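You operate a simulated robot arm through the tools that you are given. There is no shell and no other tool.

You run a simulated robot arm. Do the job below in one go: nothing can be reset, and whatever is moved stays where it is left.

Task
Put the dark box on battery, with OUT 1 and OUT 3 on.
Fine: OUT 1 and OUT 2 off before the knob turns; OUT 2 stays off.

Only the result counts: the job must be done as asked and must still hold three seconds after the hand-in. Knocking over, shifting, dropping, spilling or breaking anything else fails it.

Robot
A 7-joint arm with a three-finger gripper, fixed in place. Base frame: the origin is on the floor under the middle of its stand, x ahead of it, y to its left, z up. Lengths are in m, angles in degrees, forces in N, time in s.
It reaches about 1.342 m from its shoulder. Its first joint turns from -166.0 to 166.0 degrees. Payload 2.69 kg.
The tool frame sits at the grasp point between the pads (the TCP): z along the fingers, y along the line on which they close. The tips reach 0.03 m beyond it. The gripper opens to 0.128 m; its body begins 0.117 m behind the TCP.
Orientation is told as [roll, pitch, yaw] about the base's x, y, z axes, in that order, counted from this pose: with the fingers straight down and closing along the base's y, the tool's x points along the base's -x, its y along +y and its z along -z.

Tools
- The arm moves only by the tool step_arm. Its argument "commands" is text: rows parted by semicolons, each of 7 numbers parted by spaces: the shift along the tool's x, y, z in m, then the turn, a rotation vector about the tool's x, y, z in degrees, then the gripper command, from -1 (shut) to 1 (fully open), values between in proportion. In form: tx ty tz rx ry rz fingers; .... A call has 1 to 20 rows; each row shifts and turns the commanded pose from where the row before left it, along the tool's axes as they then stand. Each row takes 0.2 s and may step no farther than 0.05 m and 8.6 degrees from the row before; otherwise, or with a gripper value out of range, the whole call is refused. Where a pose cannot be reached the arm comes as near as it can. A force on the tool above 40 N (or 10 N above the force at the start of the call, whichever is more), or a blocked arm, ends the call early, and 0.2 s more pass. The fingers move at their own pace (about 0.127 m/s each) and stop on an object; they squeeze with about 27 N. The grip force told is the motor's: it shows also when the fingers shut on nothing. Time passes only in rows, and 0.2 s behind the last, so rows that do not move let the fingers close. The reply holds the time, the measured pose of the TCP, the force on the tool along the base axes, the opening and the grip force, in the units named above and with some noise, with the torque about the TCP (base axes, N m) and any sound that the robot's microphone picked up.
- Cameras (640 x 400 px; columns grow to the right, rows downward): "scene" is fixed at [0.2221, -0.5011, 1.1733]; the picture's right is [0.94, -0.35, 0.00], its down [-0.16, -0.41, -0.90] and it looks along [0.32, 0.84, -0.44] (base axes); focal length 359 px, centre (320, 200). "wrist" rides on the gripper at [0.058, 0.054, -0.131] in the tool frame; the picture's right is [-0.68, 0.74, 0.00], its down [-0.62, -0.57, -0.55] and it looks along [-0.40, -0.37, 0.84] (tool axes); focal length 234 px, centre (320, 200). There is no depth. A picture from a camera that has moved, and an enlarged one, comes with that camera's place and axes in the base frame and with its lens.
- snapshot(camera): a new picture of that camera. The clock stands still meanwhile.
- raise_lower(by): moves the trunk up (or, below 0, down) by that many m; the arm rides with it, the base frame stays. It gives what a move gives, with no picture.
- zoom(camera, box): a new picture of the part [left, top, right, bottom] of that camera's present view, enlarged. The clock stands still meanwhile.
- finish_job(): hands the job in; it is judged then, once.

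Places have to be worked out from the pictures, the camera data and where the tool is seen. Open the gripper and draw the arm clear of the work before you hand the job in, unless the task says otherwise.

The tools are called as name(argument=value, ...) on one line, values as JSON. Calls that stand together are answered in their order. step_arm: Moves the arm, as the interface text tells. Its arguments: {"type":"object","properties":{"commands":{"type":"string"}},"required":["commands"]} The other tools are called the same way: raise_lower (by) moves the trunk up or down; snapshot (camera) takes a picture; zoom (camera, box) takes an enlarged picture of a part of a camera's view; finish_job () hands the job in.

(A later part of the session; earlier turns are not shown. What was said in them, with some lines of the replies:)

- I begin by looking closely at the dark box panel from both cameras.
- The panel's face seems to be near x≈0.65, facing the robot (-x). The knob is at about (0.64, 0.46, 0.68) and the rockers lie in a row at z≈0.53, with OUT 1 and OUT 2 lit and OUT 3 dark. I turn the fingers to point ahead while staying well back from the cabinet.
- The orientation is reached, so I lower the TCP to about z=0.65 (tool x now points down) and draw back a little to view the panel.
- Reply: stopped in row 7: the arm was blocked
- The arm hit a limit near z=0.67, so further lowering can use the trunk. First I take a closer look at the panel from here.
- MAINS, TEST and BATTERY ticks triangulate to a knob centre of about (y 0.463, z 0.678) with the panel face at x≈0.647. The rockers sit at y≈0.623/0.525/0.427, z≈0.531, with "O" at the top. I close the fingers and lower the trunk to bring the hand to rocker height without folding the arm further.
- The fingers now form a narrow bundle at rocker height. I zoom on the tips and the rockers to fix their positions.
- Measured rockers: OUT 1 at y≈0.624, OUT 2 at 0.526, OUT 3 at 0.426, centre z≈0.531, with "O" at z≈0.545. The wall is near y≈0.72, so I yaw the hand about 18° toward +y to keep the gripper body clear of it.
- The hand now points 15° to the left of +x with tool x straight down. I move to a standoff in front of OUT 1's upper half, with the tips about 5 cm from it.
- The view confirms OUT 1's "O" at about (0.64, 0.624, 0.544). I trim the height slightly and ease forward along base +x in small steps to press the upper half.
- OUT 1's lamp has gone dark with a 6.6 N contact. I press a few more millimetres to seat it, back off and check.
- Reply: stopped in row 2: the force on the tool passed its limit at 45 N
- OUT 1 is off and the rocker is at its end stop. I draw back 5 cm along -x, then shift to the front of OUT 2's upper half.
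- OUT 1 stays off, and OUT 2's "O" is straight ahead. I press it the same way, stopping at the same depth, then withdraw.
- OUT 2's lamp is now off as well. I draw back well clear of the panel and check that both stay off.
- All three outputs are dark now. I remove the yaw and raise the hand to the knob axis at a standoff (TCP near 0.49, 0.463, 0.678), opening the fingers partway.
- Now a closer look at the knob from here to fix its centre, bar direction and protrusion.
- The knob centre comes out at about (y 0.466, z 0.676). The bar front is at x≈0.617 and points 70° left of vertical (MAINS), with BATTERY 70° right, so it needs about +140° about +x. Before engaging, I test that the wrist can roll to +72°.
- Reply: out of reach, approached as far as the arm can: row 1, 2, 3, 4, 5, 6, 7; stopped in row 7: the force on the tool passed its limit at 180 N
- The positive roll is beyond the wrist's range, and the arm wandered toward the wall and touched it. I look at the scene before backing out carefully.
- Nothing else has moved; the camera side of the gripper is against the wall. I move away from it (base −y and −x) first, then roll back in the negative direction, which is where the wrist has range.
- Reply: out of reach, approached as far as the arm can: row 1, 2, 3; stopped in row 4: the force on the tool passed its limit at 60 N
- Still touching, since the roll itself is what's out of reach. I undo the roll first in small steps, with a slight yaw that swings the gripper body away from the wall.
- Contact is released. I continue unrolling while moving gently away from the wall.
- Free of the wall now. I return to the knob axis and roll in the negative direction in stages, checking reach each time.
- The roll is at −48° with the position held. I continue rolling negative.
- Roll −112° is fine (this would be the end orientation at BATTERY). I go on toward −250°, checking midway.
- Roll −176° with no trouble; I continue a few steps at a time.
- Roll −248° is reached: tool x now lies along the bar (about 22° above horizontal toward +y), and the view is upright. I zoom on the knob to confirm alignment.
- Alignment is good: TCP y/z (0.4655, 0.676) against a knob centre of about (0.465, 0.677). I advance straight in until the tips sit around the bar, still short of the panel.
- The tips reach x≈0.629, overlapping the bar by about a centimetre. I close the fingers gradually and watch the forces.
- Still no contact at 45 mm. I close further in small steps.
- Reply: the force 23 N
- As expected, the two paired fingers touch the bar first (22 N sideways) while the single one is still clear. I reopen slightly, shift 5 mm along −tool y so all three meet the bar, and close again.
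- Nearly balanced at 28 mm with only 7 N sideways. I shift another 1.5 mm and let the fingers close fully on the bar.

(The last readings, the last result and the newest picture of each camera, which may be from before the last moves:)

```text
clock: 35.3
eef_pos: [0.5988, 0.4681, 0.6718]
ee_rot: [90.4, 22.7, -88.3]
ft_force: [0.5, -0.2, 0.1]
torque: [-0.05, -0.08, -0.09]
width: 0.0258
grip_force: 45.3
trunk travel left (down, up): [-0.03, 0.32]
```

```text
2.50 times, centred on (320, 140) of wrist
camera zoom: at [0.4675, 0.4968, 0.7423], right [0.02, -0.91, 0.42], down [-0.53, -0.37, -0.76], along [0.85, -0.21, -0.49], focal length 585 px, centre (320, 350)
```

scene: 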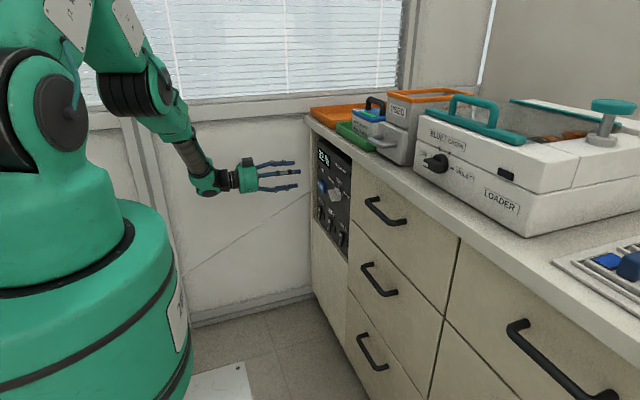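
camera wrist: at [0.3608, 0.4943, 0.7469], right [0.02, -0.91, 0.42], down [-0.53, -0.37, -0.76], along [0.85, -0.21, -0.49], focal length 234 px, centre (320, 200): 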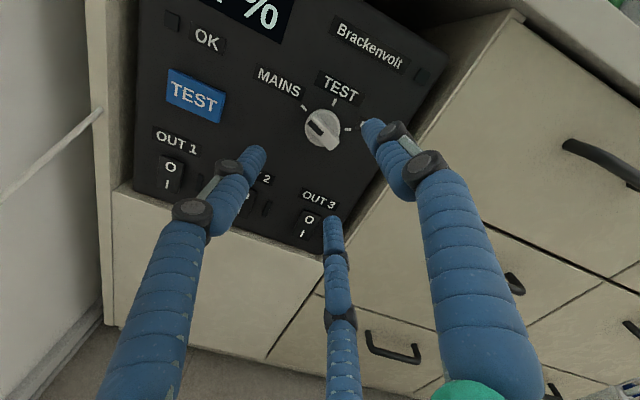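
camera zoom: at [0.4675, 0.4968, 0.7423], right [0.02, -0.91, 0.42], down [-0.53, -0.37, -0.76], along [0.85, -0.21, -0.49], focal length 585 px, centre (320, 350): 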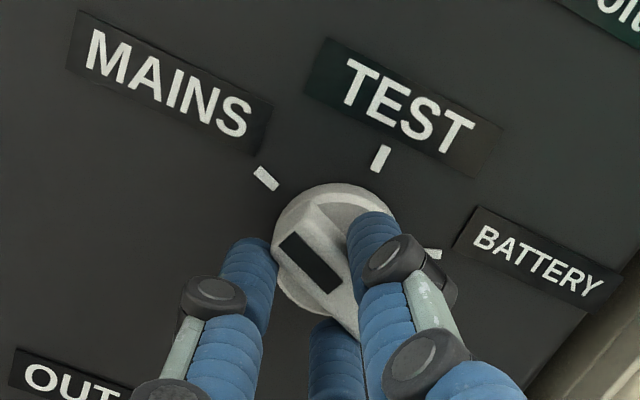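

All three fingers hold the bar with balanced forces. I turn it in steps of 7° about the knob axis (positive, clockwise from the front), compensating the 5.5 mm TCP offset.

step_arm(commands="0.00067 0 0 0 0 7 -0.7; 0.00067 0 0 0 0 7 -0.7; 0.00067 0 0 0 0 7 -0.7; 0.00067 0 0 0 0 7 -0.7")

zoom(camera="wrist", box=[240, 60, 400, 220])

```text
clock: 36.3
eef_pos: [0.6003, 0.4686, 0.6738]
ee_rot: [90.9, 50.7, -88.0]
ft_force: [3.7, -13.8, 10.1]
torque: [-0.01, -1.32, 0.17]
width: 0.0258
grip_force: 45.3
trunk travel left (down, up): [-0.03, 0.32]
```

```text
2.50 times, centred on (320, 140) of wrist
camera zoom: at [0.4682, 0.4608, 0.7515], right [0.03, -1.0, -0.06], down [-0.54, 0.03, -0.84], along [0.84, 0.05, -0.54], focal length 585 px, centre (320, 350)
```

zoom: 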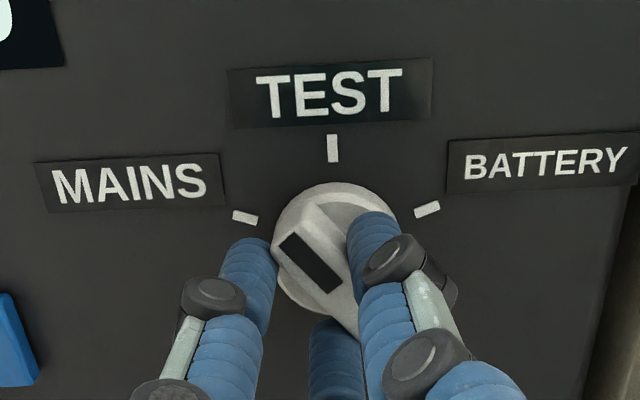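

The knob turns with the hand (28° so far), with about 17 N pushing along +tool y. I relieve that by 1 mm and continue.

step_arm(commands="0.0006 0.0005 0 0 0 7 -0.7; 0.0006 0.0005 0 0 0 7 -0.7; 0.0006 0 0 0 0 7 -0.7; 0.0006 0 0 0 0 7 -0.7; 0.0006 0 0 0 0 7 -0.7")

zoom(camera="wrist", box=[240, 60, 400, 220])

```text
clock: 37.5
eef_pos: [0.5994, 0.4699, 0.6768]
ee_rot: [96.5, 85.7, -82.1]
ft_force: [3.6, -18.5, 14.8]
torque: [-0.07, -1.37, -0.72]
width: 0.0259
grip_force: 44.6
trunk travel left (down, up): [-0.03, 0.32]
```

```text
2.50 times, centred on (320, 140) of wrist
camera zoom: at [0.4694, 0.4166, 0.7378], right [0.02, -0.78, -0.62], down [-0.56, 0.5, -0.66], along [0.83, 0.36, -0.42], focal length 585 px, centre (320, 350)
```

zoom: 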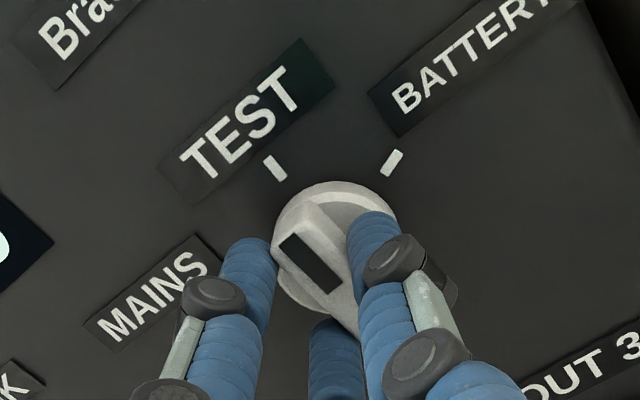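

At 63° (near TEST) the side force is about 24 N. I relieve it with a small shift before continuing.

step_arm(commands="0.001 0.0015 0 0 0 0 -0.7; 0 0 0 0 0 0 -0.7")

```text
clock: 38.1
eef_pos: [0.5989, 0.4699, 0.6774]
ee_rot: [95.5, 85.7, -83.1]
ft_force: [0.4, -5.0, 7.1]
torque: [-0.04, -0.17, -0.56]
width: 0.0259
grip_force: 45.0
trunk travel left (down, up): [-0.03, 0.32]
```

Forces dropped to about 9 N. The fit puts the true knob axis at about (0.4636, 0.676), so I use a refined per-step compensation and continue turning.

step_arm(commands="0.0007 0.0004 0 0 0 7 -0.7; 0.0007 0.0004 0 0 0 7 -0.7; 0.0007 0.0003 0 0 0 7 -0.7; 0.0007 0.0003 0 0 0 7 -0.7; 0.0007 0.0003 0 0 0 7 -0.7")

zoom(camera="wrist", box=[240, 60, 400, 220])

```text
clock: 39.3
eef_pos: [0.5981, 0.468, 0.6795]
ee_rot: [-90.9, 59.4, 91.0]
ft_force: [-21.2, 16.7, 0.7]
torque: [0.04, -0.36, -0.36]
width: 0.026
grip_force: 45.2
trunk travel left (down, up): [-0.03, 0.32]
```

```text
2.50 times, centred on (320, 140) of wrist
camera zoom: at [0.4708, 0.3876, 0.7015], right [0.02, -0.29, -0.96], down [-0.57, 0.78, -0.25], along [0.82, 0.55, -0.15], focal length 585 px, centre (320, 350)
```

zoom: 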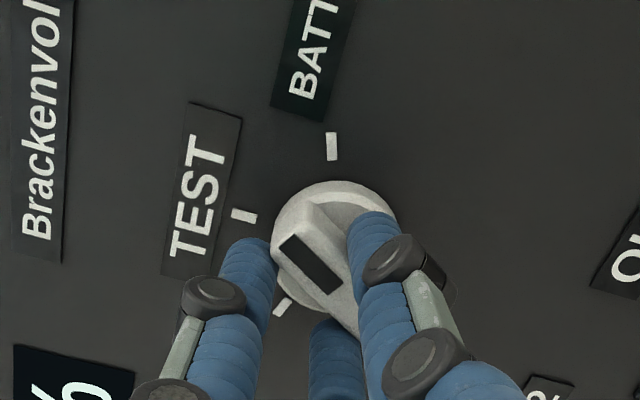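

At 98° the tool reads −21 N in x and +17 N in y. I relieve both slightly before the last 42°.

step_arm(commands="-0.0007 -0.0012 -0.0015 0 0 0 -0.7; 0 0 0 0 0 0 -0.7")

```text
clock: 39.9
eef_pos: [0.5989, 0.4666, 0.6799]
ee_rot: [-90.9, 59.4, 90.7]
ft_force: [6.7, 12.2, 0.6]
torque: [0.02, 1.0, 0.37]
width: 0.0259
grip_force: 45.1
trunk travel left (down, up): [-0.03, 0.32]
```

Forces are acceptable. I continue with three more steps and check.

step_arm(commands="0.0005 -0.0003 0.0003 0 0 7 -0.7; 0.0006 0 0 0 0 7 -0.7; 0.0006 0.0002 0 0 0 7 -0.7; 0 0 0 0 0 0 -0.7")

zoom(camera="wrist", box=[240, 60, 400, 220])

```text
clock: 40.9
eef_pos: [0.5989, 0.4672, 0.6814]
ee_rot: [-90.6, 38.3, 91.0]
ft_force: [25.2, -3.0, 5.8]
torque: [-0.01, -0.4, -0.88]
width: 0.0258
grip_force: 44.8
trunk travel left (down, up): [-0.03, 0.32]
```

```text
2.50 times, centred on (320, 140) of wrist
camera zoom: at [0.4707, 0.3834, 0.6738], right [0.01, 0.07, -1.0], down [-0.57, 0.82, 0.06], along [0.82, 0.57, 0.05], focal length 585 px, centre (320, 350)
```

zoom: 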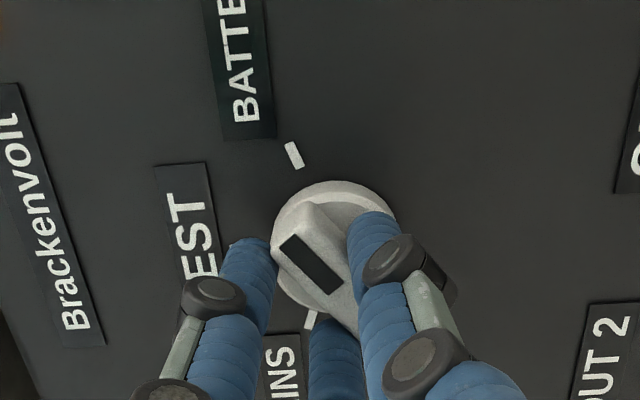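

Turned about 119°; Fx is +25 N so I push forward 1 mm and take the last ~19° in smaller steps.

step_arm(commands="0.0005 0.0003 0.001 0 0 5 -0.7; 0.0005 0.0002 0 0 0 5 -0.7; 0.0005 0.0002 0 0 0 5 -0.7; 0 0 0 0 0 0 -0.7")

zoom(camera="wrist", box=[240, 60, 400, 220])

```text
clock: 41.9
eef_pos: [0.5997, 0.4655, 0.6808]
ee_rot: [-90.6, 23.3, 91.3]
ft_force: [6.3, -8.6, 10.5]
torque: [0.01, -0.17, -0.63]
width: 0.0255
grip_force: 45.2
trunk travel left (down, up): [-0.03, 0.32]
```

```text
2.50 times, centred on (320, 140) of wrist
camera zoom: at [0.4708, 0.386, 0.6541], right [0.0, 0.33, -0.94], down [-0.57, 0.77, 0.27], along [0.82, 0.54, 0.19], focal length 585 px, centre (320, 350)
```

zoom: 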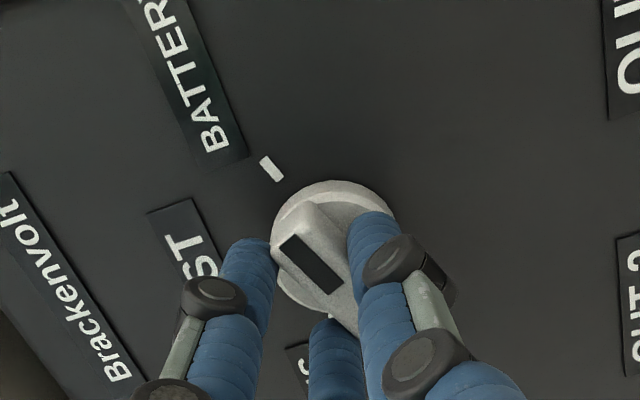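

The tick is nearly where MAINS' tick was at the start (134° turned). I add the last 6° gently.

step_arm(commands="0.0003 0.0003 0 0 0 3 -0.7; 0.0003 0.0003 0 0 0 3 -0.7; 0 0 0 0 0 0 -0.7")

zoom(camera="wrist", box=[240, 60, 400, 220])

zoom(camera="scene", box=[290, 130, 370, 260])

```text
clock: 42.7
eef_pos: [0.5992, 0.4649, 0.6802]
ee_rot: [-90.6, 17.3, 91.4]
ft_force: [-5.9, -4.4, 14.2]
torque: [-1.72, -0.12, -0.6]
width: 0.026
grip_force: 44.8
trunk travel left (down, up): [-0.03, 0.32]
```

```text
2.50 times, centred on (320, 140) of wrist
camera zoom: at [0.4709, 0.3886, 0.6464], right [0.0, 0.42, -0.91], down [-0.57, 0.74, 0.35], along [0.82, 0.52, 0.24], focal length 585 px, centre (320, 350)
```

zoom: 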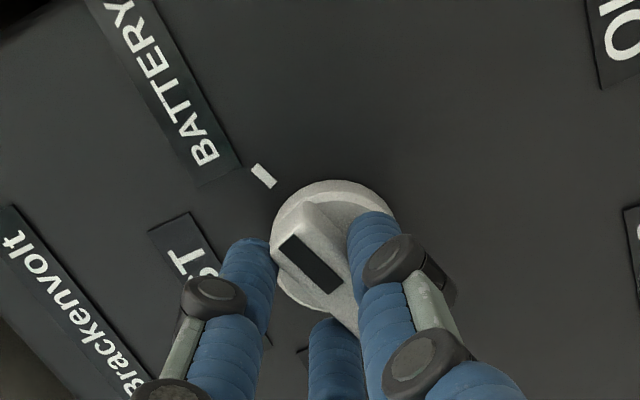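

```text
3.08 times, centred on (330, 195) of scene
camera zoom: at [0.2221, -0.5011, 1.1733], right [0.94, -0.35, 0.0], down [-0.16, -0.41, -0.9], along [0.32, 0.84, -0.44], focal length 1105 px, centre (289, 215)
```

zoom: 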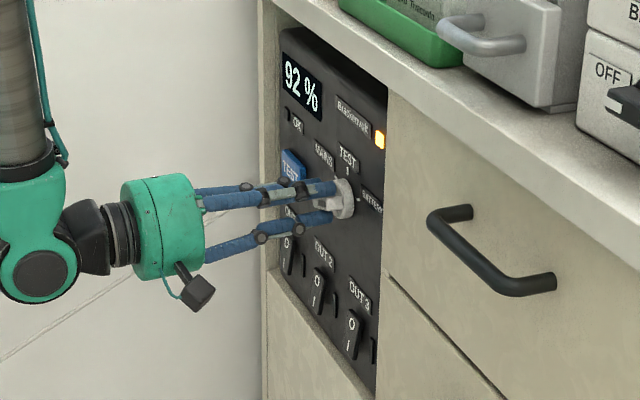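

The tick now lines up exactly, the knob is against its stop (−1.7 N·m), and an amber lamp lit on the panel. I open the fingers and back straight out.

step_arm(commands="0 0 0 0 0 0 -0.4; 0 0 0 0 0 0 -0.1; 0 0 0 0 0 0 0.25; 0 0 0 0 0 0 0.25; 0 0 -0.02 0 0 0 0.25; 0 0 -0.04 0 0 0 0.25; 0 0 -0.04 0 0 0 0.25; 0 0 -0.04 0 0 0 0.25; 0 0 0 0 0 0 0.25")

snapshot(camera="wrist")

zoom(camera="wrist", box=[200, 0, 460, 180])

zoom(camera="scene", box=[290, 130, 370, 260])

```text
clock: 44.7
eef_pos: [0.4588, 0.4594, 0.6784]
ee_rot: [-90.5, 17.4, 91.3]
ft_force: [0.0, -0.3, -0.6]
torque: [0.0, -0.03, -0.01]
width: 0.0801
grip_force: 0.0
trunk travel left (down, up): [-0.03, 0.32]
```

```text
taken
camera wrist: at [0.3309, 0.3837, 0.6447], right [0.0, 0.43, -0.91], down [-0.57, 0.74, 0.35], along [0.82, 0.52, 0.24], focal length 234 px, centre (320, 200)
```

wrist: 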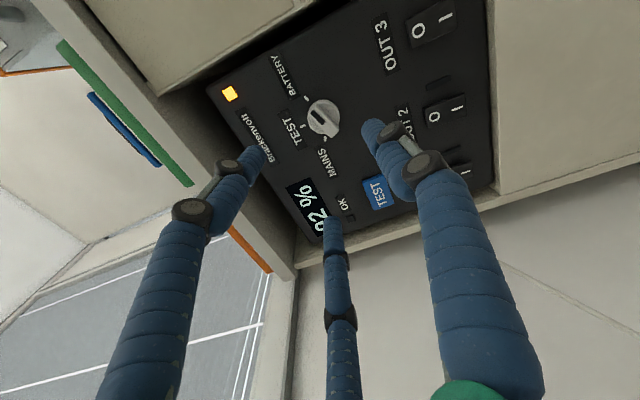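

```text
2.22 times, centred on (330, 90) of wrist
camera zoom: at [0.3309, 0.3837, 0.6447], right [0.0, 0.43, -0.91], down [-0.57, 0.74, 0.35], along [0.82, 0.52, 0.24], focal length 520 px, centre (298, 444)
```

zoom: 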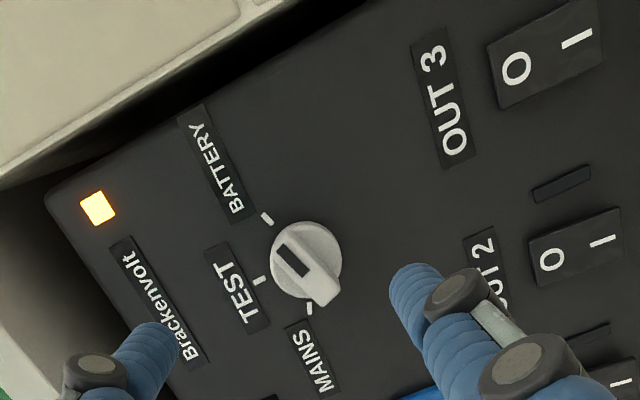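

```text
3.08 times, centred on (330, 195) of scene
camera zoom: at [0.2221, -0.5011, 1.1733], right [0.94, -0.35, 0.0], down [-0.16, -0.41, -0.9], along [0.32, 0.84, -0.44], focal length 1105 px, centre (289, 215)
```

zoom: 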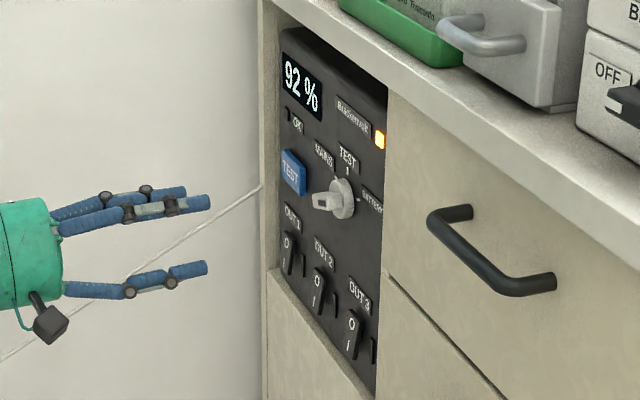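

The knob sits on BATTERY with the amber lamp lit and all outputs off. Next I close the fingers and move down in front of OUT 3's lower half ("I").

step_arm(commands="0 0 0 0 0 0 -1; -0.0045 0.0428 0.0044 0 0 0 -1; -0.0045 0.0428 0.0044 0 0 0 -1; -0.0045 0.0428 0.0044 0 0 0 -1; -0.0045 0.0428 0.0044 0 0 0 -1; 0 0 0 0 0 0 -1")

snapshot(camera="wrist")

snapshot(camera="scene")

```text
clock: 46.1
eef_pos: [0.4807, 0.4279, 0.5109]
ee_rot: [-90.5, 17.4, 91.5]
ft_force: [-0.4, -0.2, 0.5]
torque: [0.02, 0.03, -0.02]
width: 0.0022
grip_force: 27.2
trunk travel left (down, up): [-0.03, 0.32]
```

```text
taken
camera wrist: at [0.3525, 0.3521, 0.4764], right [0.0, 0.43, -0.91], down [-0.57, 0.74, 0.35], along [0.82, 0.52, 0.24], focal length 234 px, centre (320, 200)
```

wrist: 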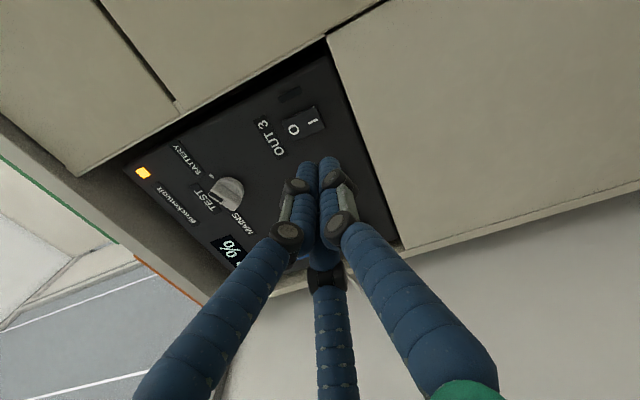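

```text
taken
```

scene: 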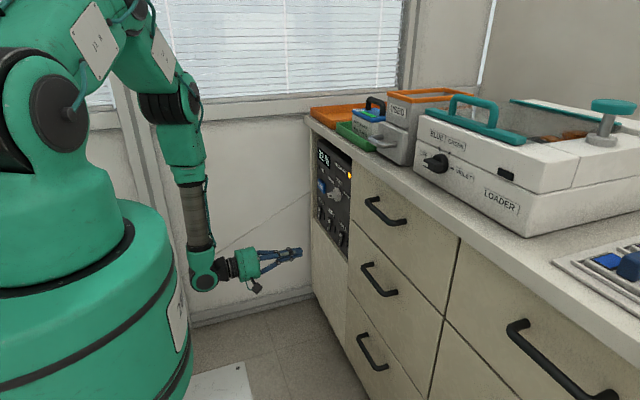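

The hand is level with OUT 3's lower half. I move closer and check the alignment.

step_arm(commands="0.002 0.0008 0.04 0 0 0 -1; 0.002 0.0008 0.038 0 0 0 -1; 0 0 0 0 0 0 -1")

zoom(camera="wrist", box=[200, 20, 440, 200])

zoom(camera="scene", box=[290, 180, 370, 280])

```text
clock: 46.9
eef_pos: [0.5572, 0.4266, 0.5117]
ee_rot: [-90.5, 17.4, 91.4]
ft_force: [0.1, 0.6, 0.2]
torque: [0.01, 0.0, -0.01]
width: 0.0022
grip_force: 27.1
trunk travel left (down, up): [-0.03, 0.32]
```

```text
2.22 times, centred on (320, 110) of wrist
camera zoom: at [0.4293, 0.3496, 0.4784], right [0.0, 0.42, -0.91], down [-0.57, 0.74, 0.35], along [0.82, 0.52, 0.24], focal length 520 px, centre (320, 400)
```

zoom: 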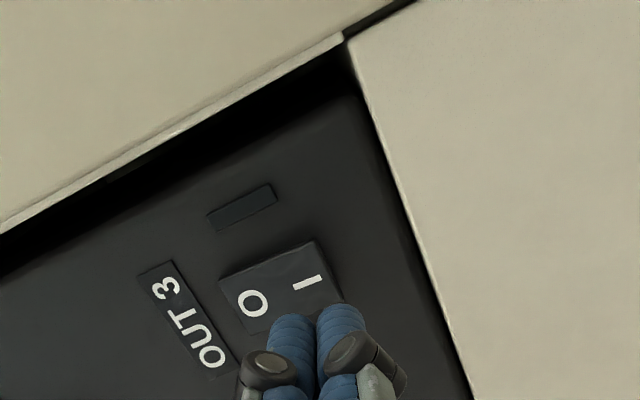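

```text
4.00 times, centred on (330, 230) of scene
camera zoom: at [0.2221, -0.5011, 1.1733], right [0.94, -0.35, 0.0], down [-0.16, -0.41, -0.9], along [0.32, 0.84, -0.44], focal length 1437 px, centre (280, 80)
```

zoom: 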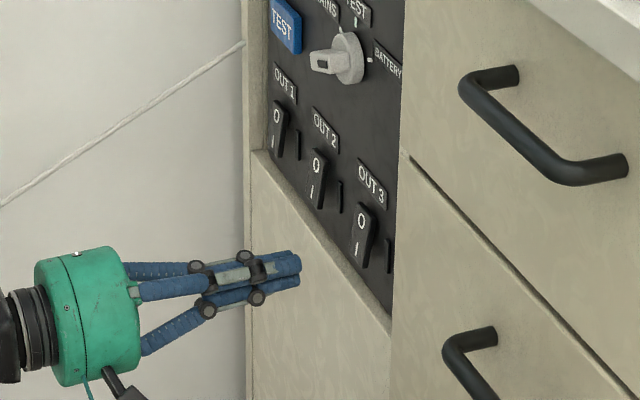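

OUT 3's "I" measures (0.64, 0.426, 0.519), right ahead and just above the bundle centre. I press it in small steps.

step_arm(commands="0.0003 0.0003 0.0143 0 0 0 -1; 0.0003 0.0003 0.0143 0 0 0 -1; 0.0003 0.0003 0.0143 0 0 0 -1; 0.0001 0.0001 0.004 0 0 0 -1; 0.0001 0.0001 0.004 0 0 0 -1; 0.0001 0.0001 0.003 0 0 0 -1; 0 0 0 0 0 0 -1")

zoom(camera="wrist", box=[200, 20, 440, 200])

```text
clock: 48.5
eef_pos: [0.6116, 0.4276, 0.51]
ee_rot: [-90.6, 17.5, 91.4]
ft_force: [-0.6, 0.8, 0.2]
torque: [-0.02, 0.01, 0.02]
width: 0.0022
grip_force: 26.8
trunk travel left (down, up): [-0.03, 0.32]
```

```text
2.22 times, centred on (320, 110) of wrist
camera zoom: at [0.4832, 0.3499, 0.4765], right [0.0, 0.42, -0.91], down [-0.57, 0.74, 0.35], along [0.82, 0.52, 0.24], focal length 520 px, centre (320, 400)
```

zoom: 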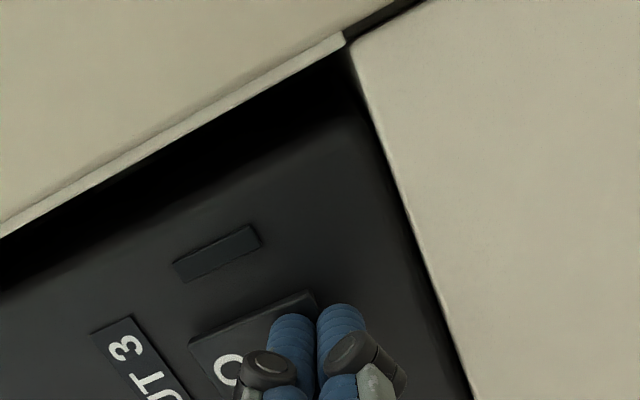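

No contact force and the lamp is still dark, so I press a little deeper.

step_arm(commands="0.0001 0.0001 0.003 0 0 0 -1; 0 0 0 0 0 0 -1")

zoom(camera="wrist", box=[200, 20, 440, 200])

zoom(camera="scene", box=[290, 180, 370, 280])

```text
clock: 49.1
eef_pos: [0.6127, 0.4253, 0.511]
ee_rot: [-90.5, 17.5, 91.5]
ft_force: [-23.1, 2.5, 1.9]
torque: [-0.07, -0.42, -0.11]
width: 0.0021
grip_force: 26.8
trunk travel left (down, up): [-0.03, 0.32]
```

```text
2.22 times, centred on (320, 110) of wrist
camera zoom: at [0.4852, 0.3497, 0.4766], right [0.0, 0.42, -0.91], down [-0.57, 0.74, 0.35], along [0.82, 0.52, 0.24], focal length 520 px, centre (320, 400)
```

zoom: 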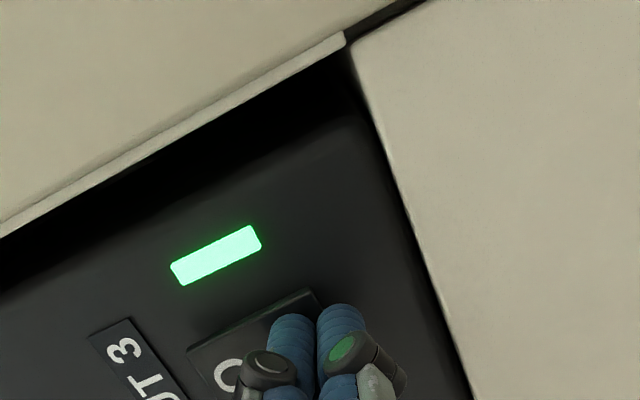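

```text
4.00 times, centred on (330, 230) of scene
camera zoom: at [0.2221, -0.5011, 1.1733], right [0.94, -0.35, 0.0], down [-0.16, -0.41, -0.9], along [0.32, 0.84, -0.44], focal length 1437 px, centre (280, 80)
```

zoom: 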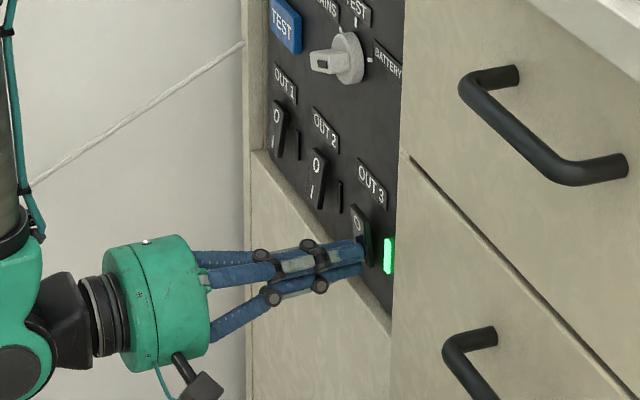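

OUT 3 lit green at 23 N. I withdraw, check it holds, and shift across to OUT 1's lower half.

step_arm(commands="-0.0007 -0.0006 -0.0275 0 0 0 -1; -0.0007 -0.0006 -0.0275 0 0 0 -1; -0.038 -0.0117 0.0012 0 0 0 -1; -0.038 -0.0117 0.0012 0 0 0 -1; -0.038 -0.0117 0.0012 0 0 0 -1; -0.038 -0.0117 0.0012 0 0 0 -1; -0.038 -0.0117 0.0012 0 0 0 -1; 0 0 0 0 0 0 -1")

snapshot(camera="wrist")

zoom(camera="wrist", box=[200, 20, 440, 200])

zoom(camera="scene", box=[250, 130, 370, 280])

```text
clock: 50.9
eef_pos: [0.5596, 0.6251, 0.5104]
ee_rot: [-90.4, 17.4, 91.4]
ft_force: [-0.8, 0.0, -0.2]
torque: [0.04, 0.01, 0.03]
width: 0.0021
grip_force: 26.9
trunk travel left (down, up): [-0.03, 0.32]
```

```text
taken
camera wrist: at [0.4323, 0.5494, 0.4763], right [0.0, 0.42, -0.91], down [-0.57, 0.74, 0.35], along [0.82, 0.52, 0.24], focal length 234 px, centre (320, 200)
```

wrist: 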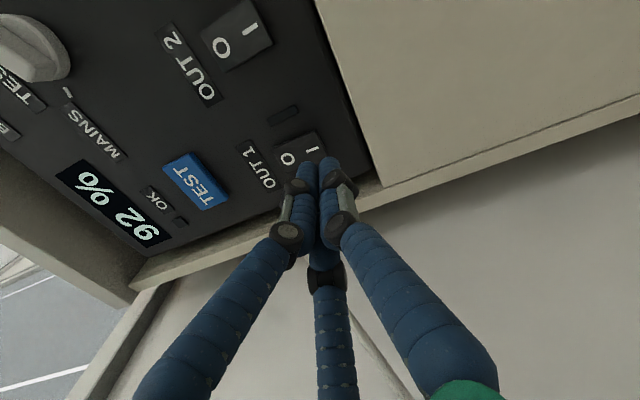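

```text
2.22 times, centred on (320, 110) of wrist
camera zoom: at [0.4323, 0.5494, 0.4763], right [0.0, 0.42, -0.91], down [-0.57, 0.74, 0.35], along [0.82, 0.52, 0.24], focal length 520 px, centre (320, 400)
```

zoom: 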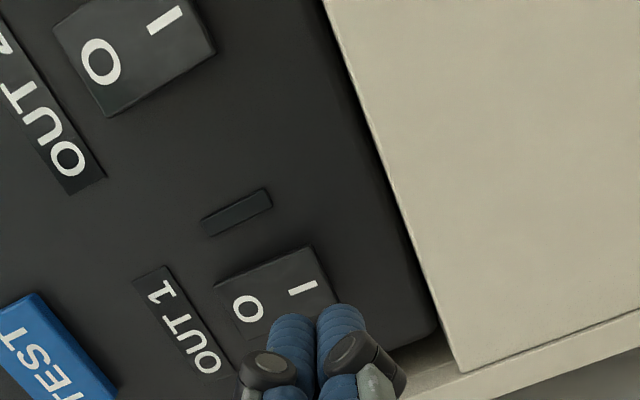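

```text
2.67 times, centred on (310, 205) of scene
camera zoom: at [0.2221, -0.5011, 1.1733], right [0.94, -0.35, 0.0], down [-0.16, -0.41, -0.9], along [0.32, 0.84, -0.44], focal length 958 px, centre (347, 187)
```

zoom: 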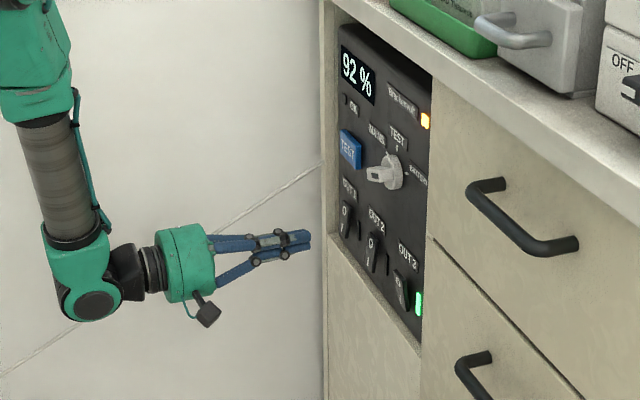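

OUT 3 holds its green light, and OUT 1's "I" is straight ahead at (0.64, 0.626, 0.5195). I press it the same way.

step_arm(commands="0.0003 0.0003 0.0143 0 0 0 -1; 0.0003 0.0003 0.0143 0 0 0 -1; 0.0003 0.0003 0.0143 0 0 0 -1; 0.0001 0.0001 0.004 0 0 0 -1; 0.0001 0.0001 0.004 0 0 0 -1; 0.0001 0.0001 0.0025 0 0 0 -1; 0 0 0 0 0 0 -1; 0 0 0 0 0 0 -1")

zoom(camera="wrist", box=[200, 20, 440, 200])

```text
clock: 52.7
eef_pos: [0.6131, 0.6245, 0.5096]
ee_rot: [-90.5, 17.3, 91.3]
ft_force: [-1.8, 0.3, 0.7]
torque: [0.02, -0.01, 0.0]
width: 0.0021
grip_force: 26.9
trunk travel left (down, up): [-0.03, 0.32]
```

```text
2.22 times, centred on (320, 110) of wrist
camera zoom: at [0.485, 0.5486, 0.4752], right [0.0, 0.42, -0.91], down [-0.57, 0.74, 0.35], along [0.82, 0.52, 0.24], focal length 520 px, centre (320, 400)
```

zoom: 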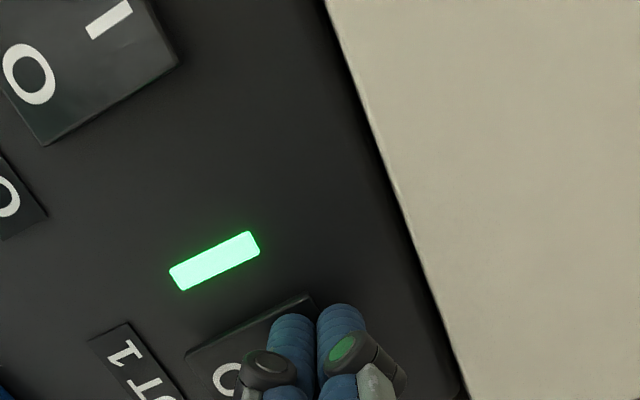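

OUT 1 is lit. I seat it with one more millimetre, then withdraw.

step_arm(commands="0 0 0.001 0 0 0 -1; -0.0007 -0.0006 -0.0275 0 0 0 -1; -0.0007 -0.0006 -0.0275 0 0 0 -1; -0.001 -0.001 -0.04 0 0 0 -1; 0 0 0 0 0 0 -1")

snapshot(camera="wrist")

snapshot(camera="scene")

zoom(camera="scene", box=[290, 130, 370, 270])

```text
clock: 53.9
eef_pos: [0.5204, 0.6245, 0.5093]
ee_rot: [-90.6, 17.4, 91.4]
ft_force: [-0.1, 0.8, -0.1]
torque: [0.03, -0.04, -0.02]
width: 0.0023
grip_force: 26.8
trunk travel left (down, up): [-0.03, 0.32]
```

```text
taken
camera wrist: at [0.3924, 0.5477, 0.4749], right [0.0, 0.43, -0.91], down [-0.57, 0.74, 0.35], along [0.82, 0.52, 0.24], focal length 234 px, centre (320, 200)
```

wrist: 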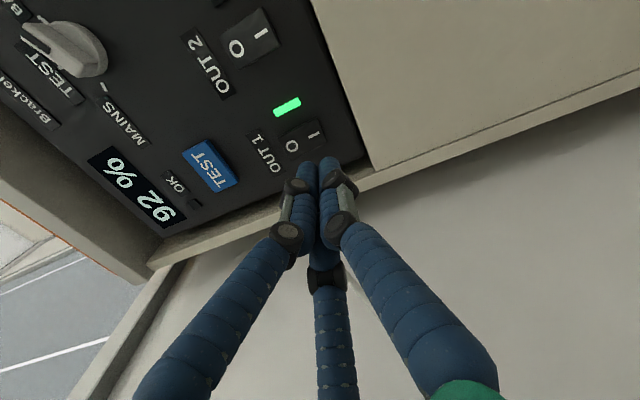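

```text
taken
```

scene: 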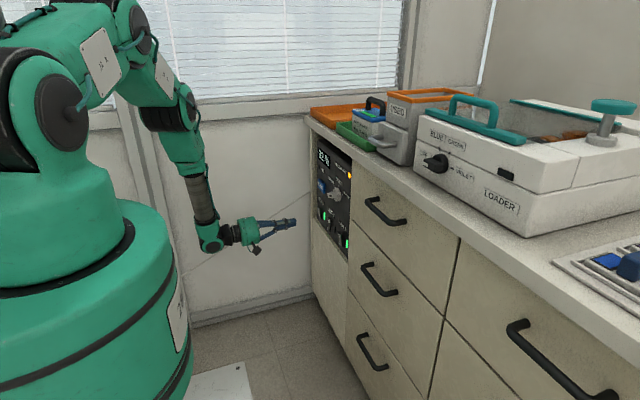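

```text
2.86 times, centred on (330, 200) of scene
camera zoom: at [0.2221, -0.5011, 1.1733], right [0.94, -0.35, 0.0], down [-0.16, -0.41, -0.9], along [0.32, 0.84, -0.44], focal length 1026 px, centre (291, 200)
```

zoom: 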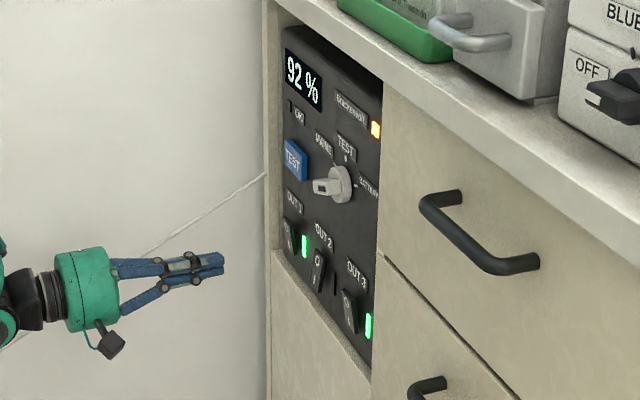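

Everything reads as asked: the knob is on BATTERY, OUT 1 and OUT 3 are green, OUT 2 is dark. I draw the arm clear and open the gripper.

step_arm(commands="0 0 -0.04 0 0 0 -1; 0.03 0 -0.03 0 0 0 0; 0.03 0 -0.03 0 0 0 1; 0 0 0 0 0 0 1; 0 0 0 0 0 0 1; 0 0 0 0 0 0 1")

snapshot(camera="wrist")

zoom(camera="scene", box=[290, 130, 370, 270])

snapshot(camera="scene")

```text
clock: 55.3
eef_pos: [0.4166, 0.5649, 0.5271]
ee_rot: [-90.5, 17.4, 91.4]
ft_force: [0.5, -0.3, -0.8]
torque: [-0.02, -0.04, 0.01]
width: 0.128
grip_force: 0.1
trunk travel left (down, up): [-0.03, 0.32]
```

```text
taken
camera wrist: at [0.2891, 0.4902, 0.4928], right [0.0, 0.43, -0.91], down [-0.57, 0.74, 0.35], along [0.82, 0.52, 0.24], focal length 234 px, centre (320, 200)
```

wrist: 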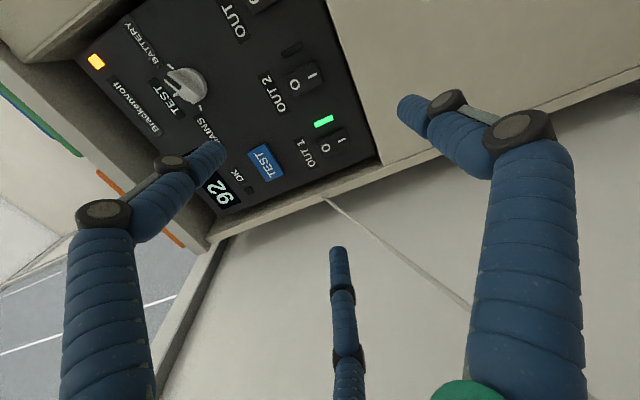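

```text
2.86 times, centred on (330, 200) of scene
camera zoom: at [0.2221, -0.5011, 1.1733], right [0.94, -0.35, 0.0], down [-0.16, -0.41, -0.9], along [0.32, 0.84, -0.44], focal length 1026 px, centre (291, 200)
```

zoom: 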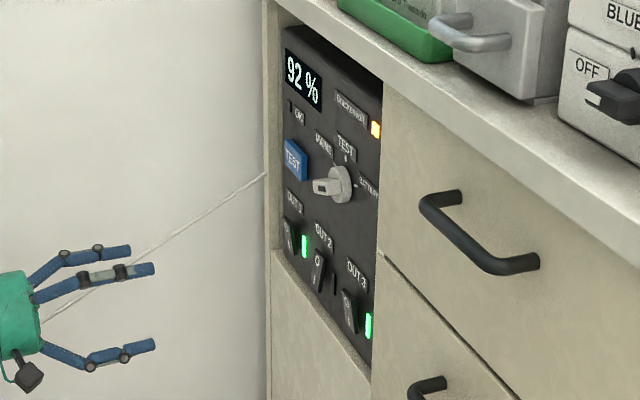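

```text
taken
```

scene: 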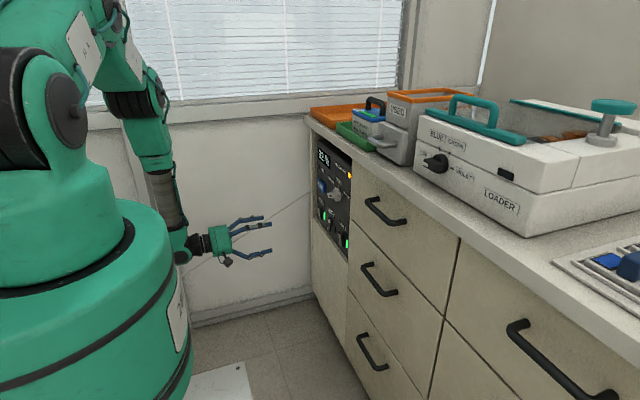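

The gripper is open and clear of the panel. I wait a few seconds to see that the state holds before handing in.

step_arm(commands="0 0 0 0 0 0 1; 0 0 0 0 0 0 1; 0 0 0 0 0 0 1; 0 0 0 0 0 0 1; 0 0 0 0 0 0 1; 0 0 0 0 0 0 1; 0 0 0 0 0 0 1; 0 0 0 0 0 0 1; 0 0 0 0 0 0 1; 0 0 0 0 0 0 1; 0 0 0 0 0 0 1; 0 0 0 0 0 0 1; 0 0 0 0 0 0 1; 0 0 0 0 0 0 1; 0 0 0 0 0 0 1; 0 0 0 0 0 0 1")

zoom(camera="scene", box=[290, 130, 370, 270])

```text
clock: 58.7
eef_pos: [0.4177, 0.5658, 0.5272]
ee_rot: [-90.4, 17.3, 91.4]
ft_force: [0.5, -0.2, -1.3]
torque: [0.03, 0.04, -0.02]
width: 0.1281
grip_force: 0.0
trunk travel left (down, up): [-0.03, 0.32]
```

```text
2.86 times, centred on (330, 200) of scene
camera zoom: at [0.2221, -0.5011, 1.1733], right [0.94, -0.35, 0.0], down [-0.16, -0.41, -0.9], along [0.32, 0.84, -0.44], focal length 1026 px, centre (291, 200)
```

zoom: 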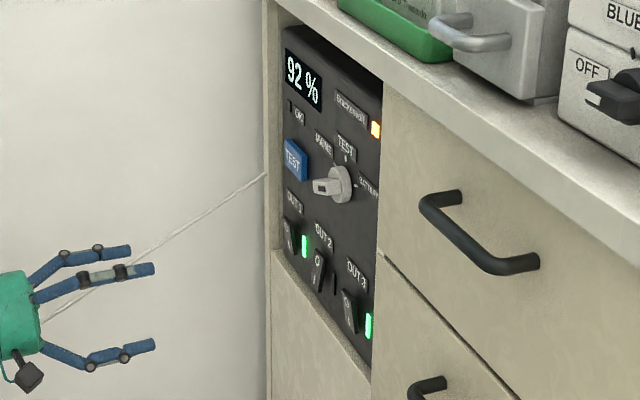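

The state has held for over three seconds: BATTERY selected, OUT 1 and OUT 3 green, OUT 2 off, nothing else disturbed. I hand the job in.

finish_job()

```text
The job is handed in.
```

The dark box is on BATTERY, with OUT 1 and OUT 3 on and OUT 2 off. I switched OUT 1 and OUT 2 off before turning the knob. I watched the state hold for more than three seconds before handing in, with the gripper open and the arm clear of the panel.

- **Wall contact:** while testing the wrist's range, the arm drifted and the gripper pressed against the wall, with a peak force of 180 N. I backed it off, and the pictures showed nothing moved or damaged.
- **Loader light:** the green light on the loader on the counter went out at some point after the outputs were switched off, and it was still dark at the end. It is probably fed by OUT 2, but I did not confirm that.
- **Amber lamp:** an amber lamp came on beside the Brackenvolt label when the knob reached BATTERY. I took it to mean "on battery".
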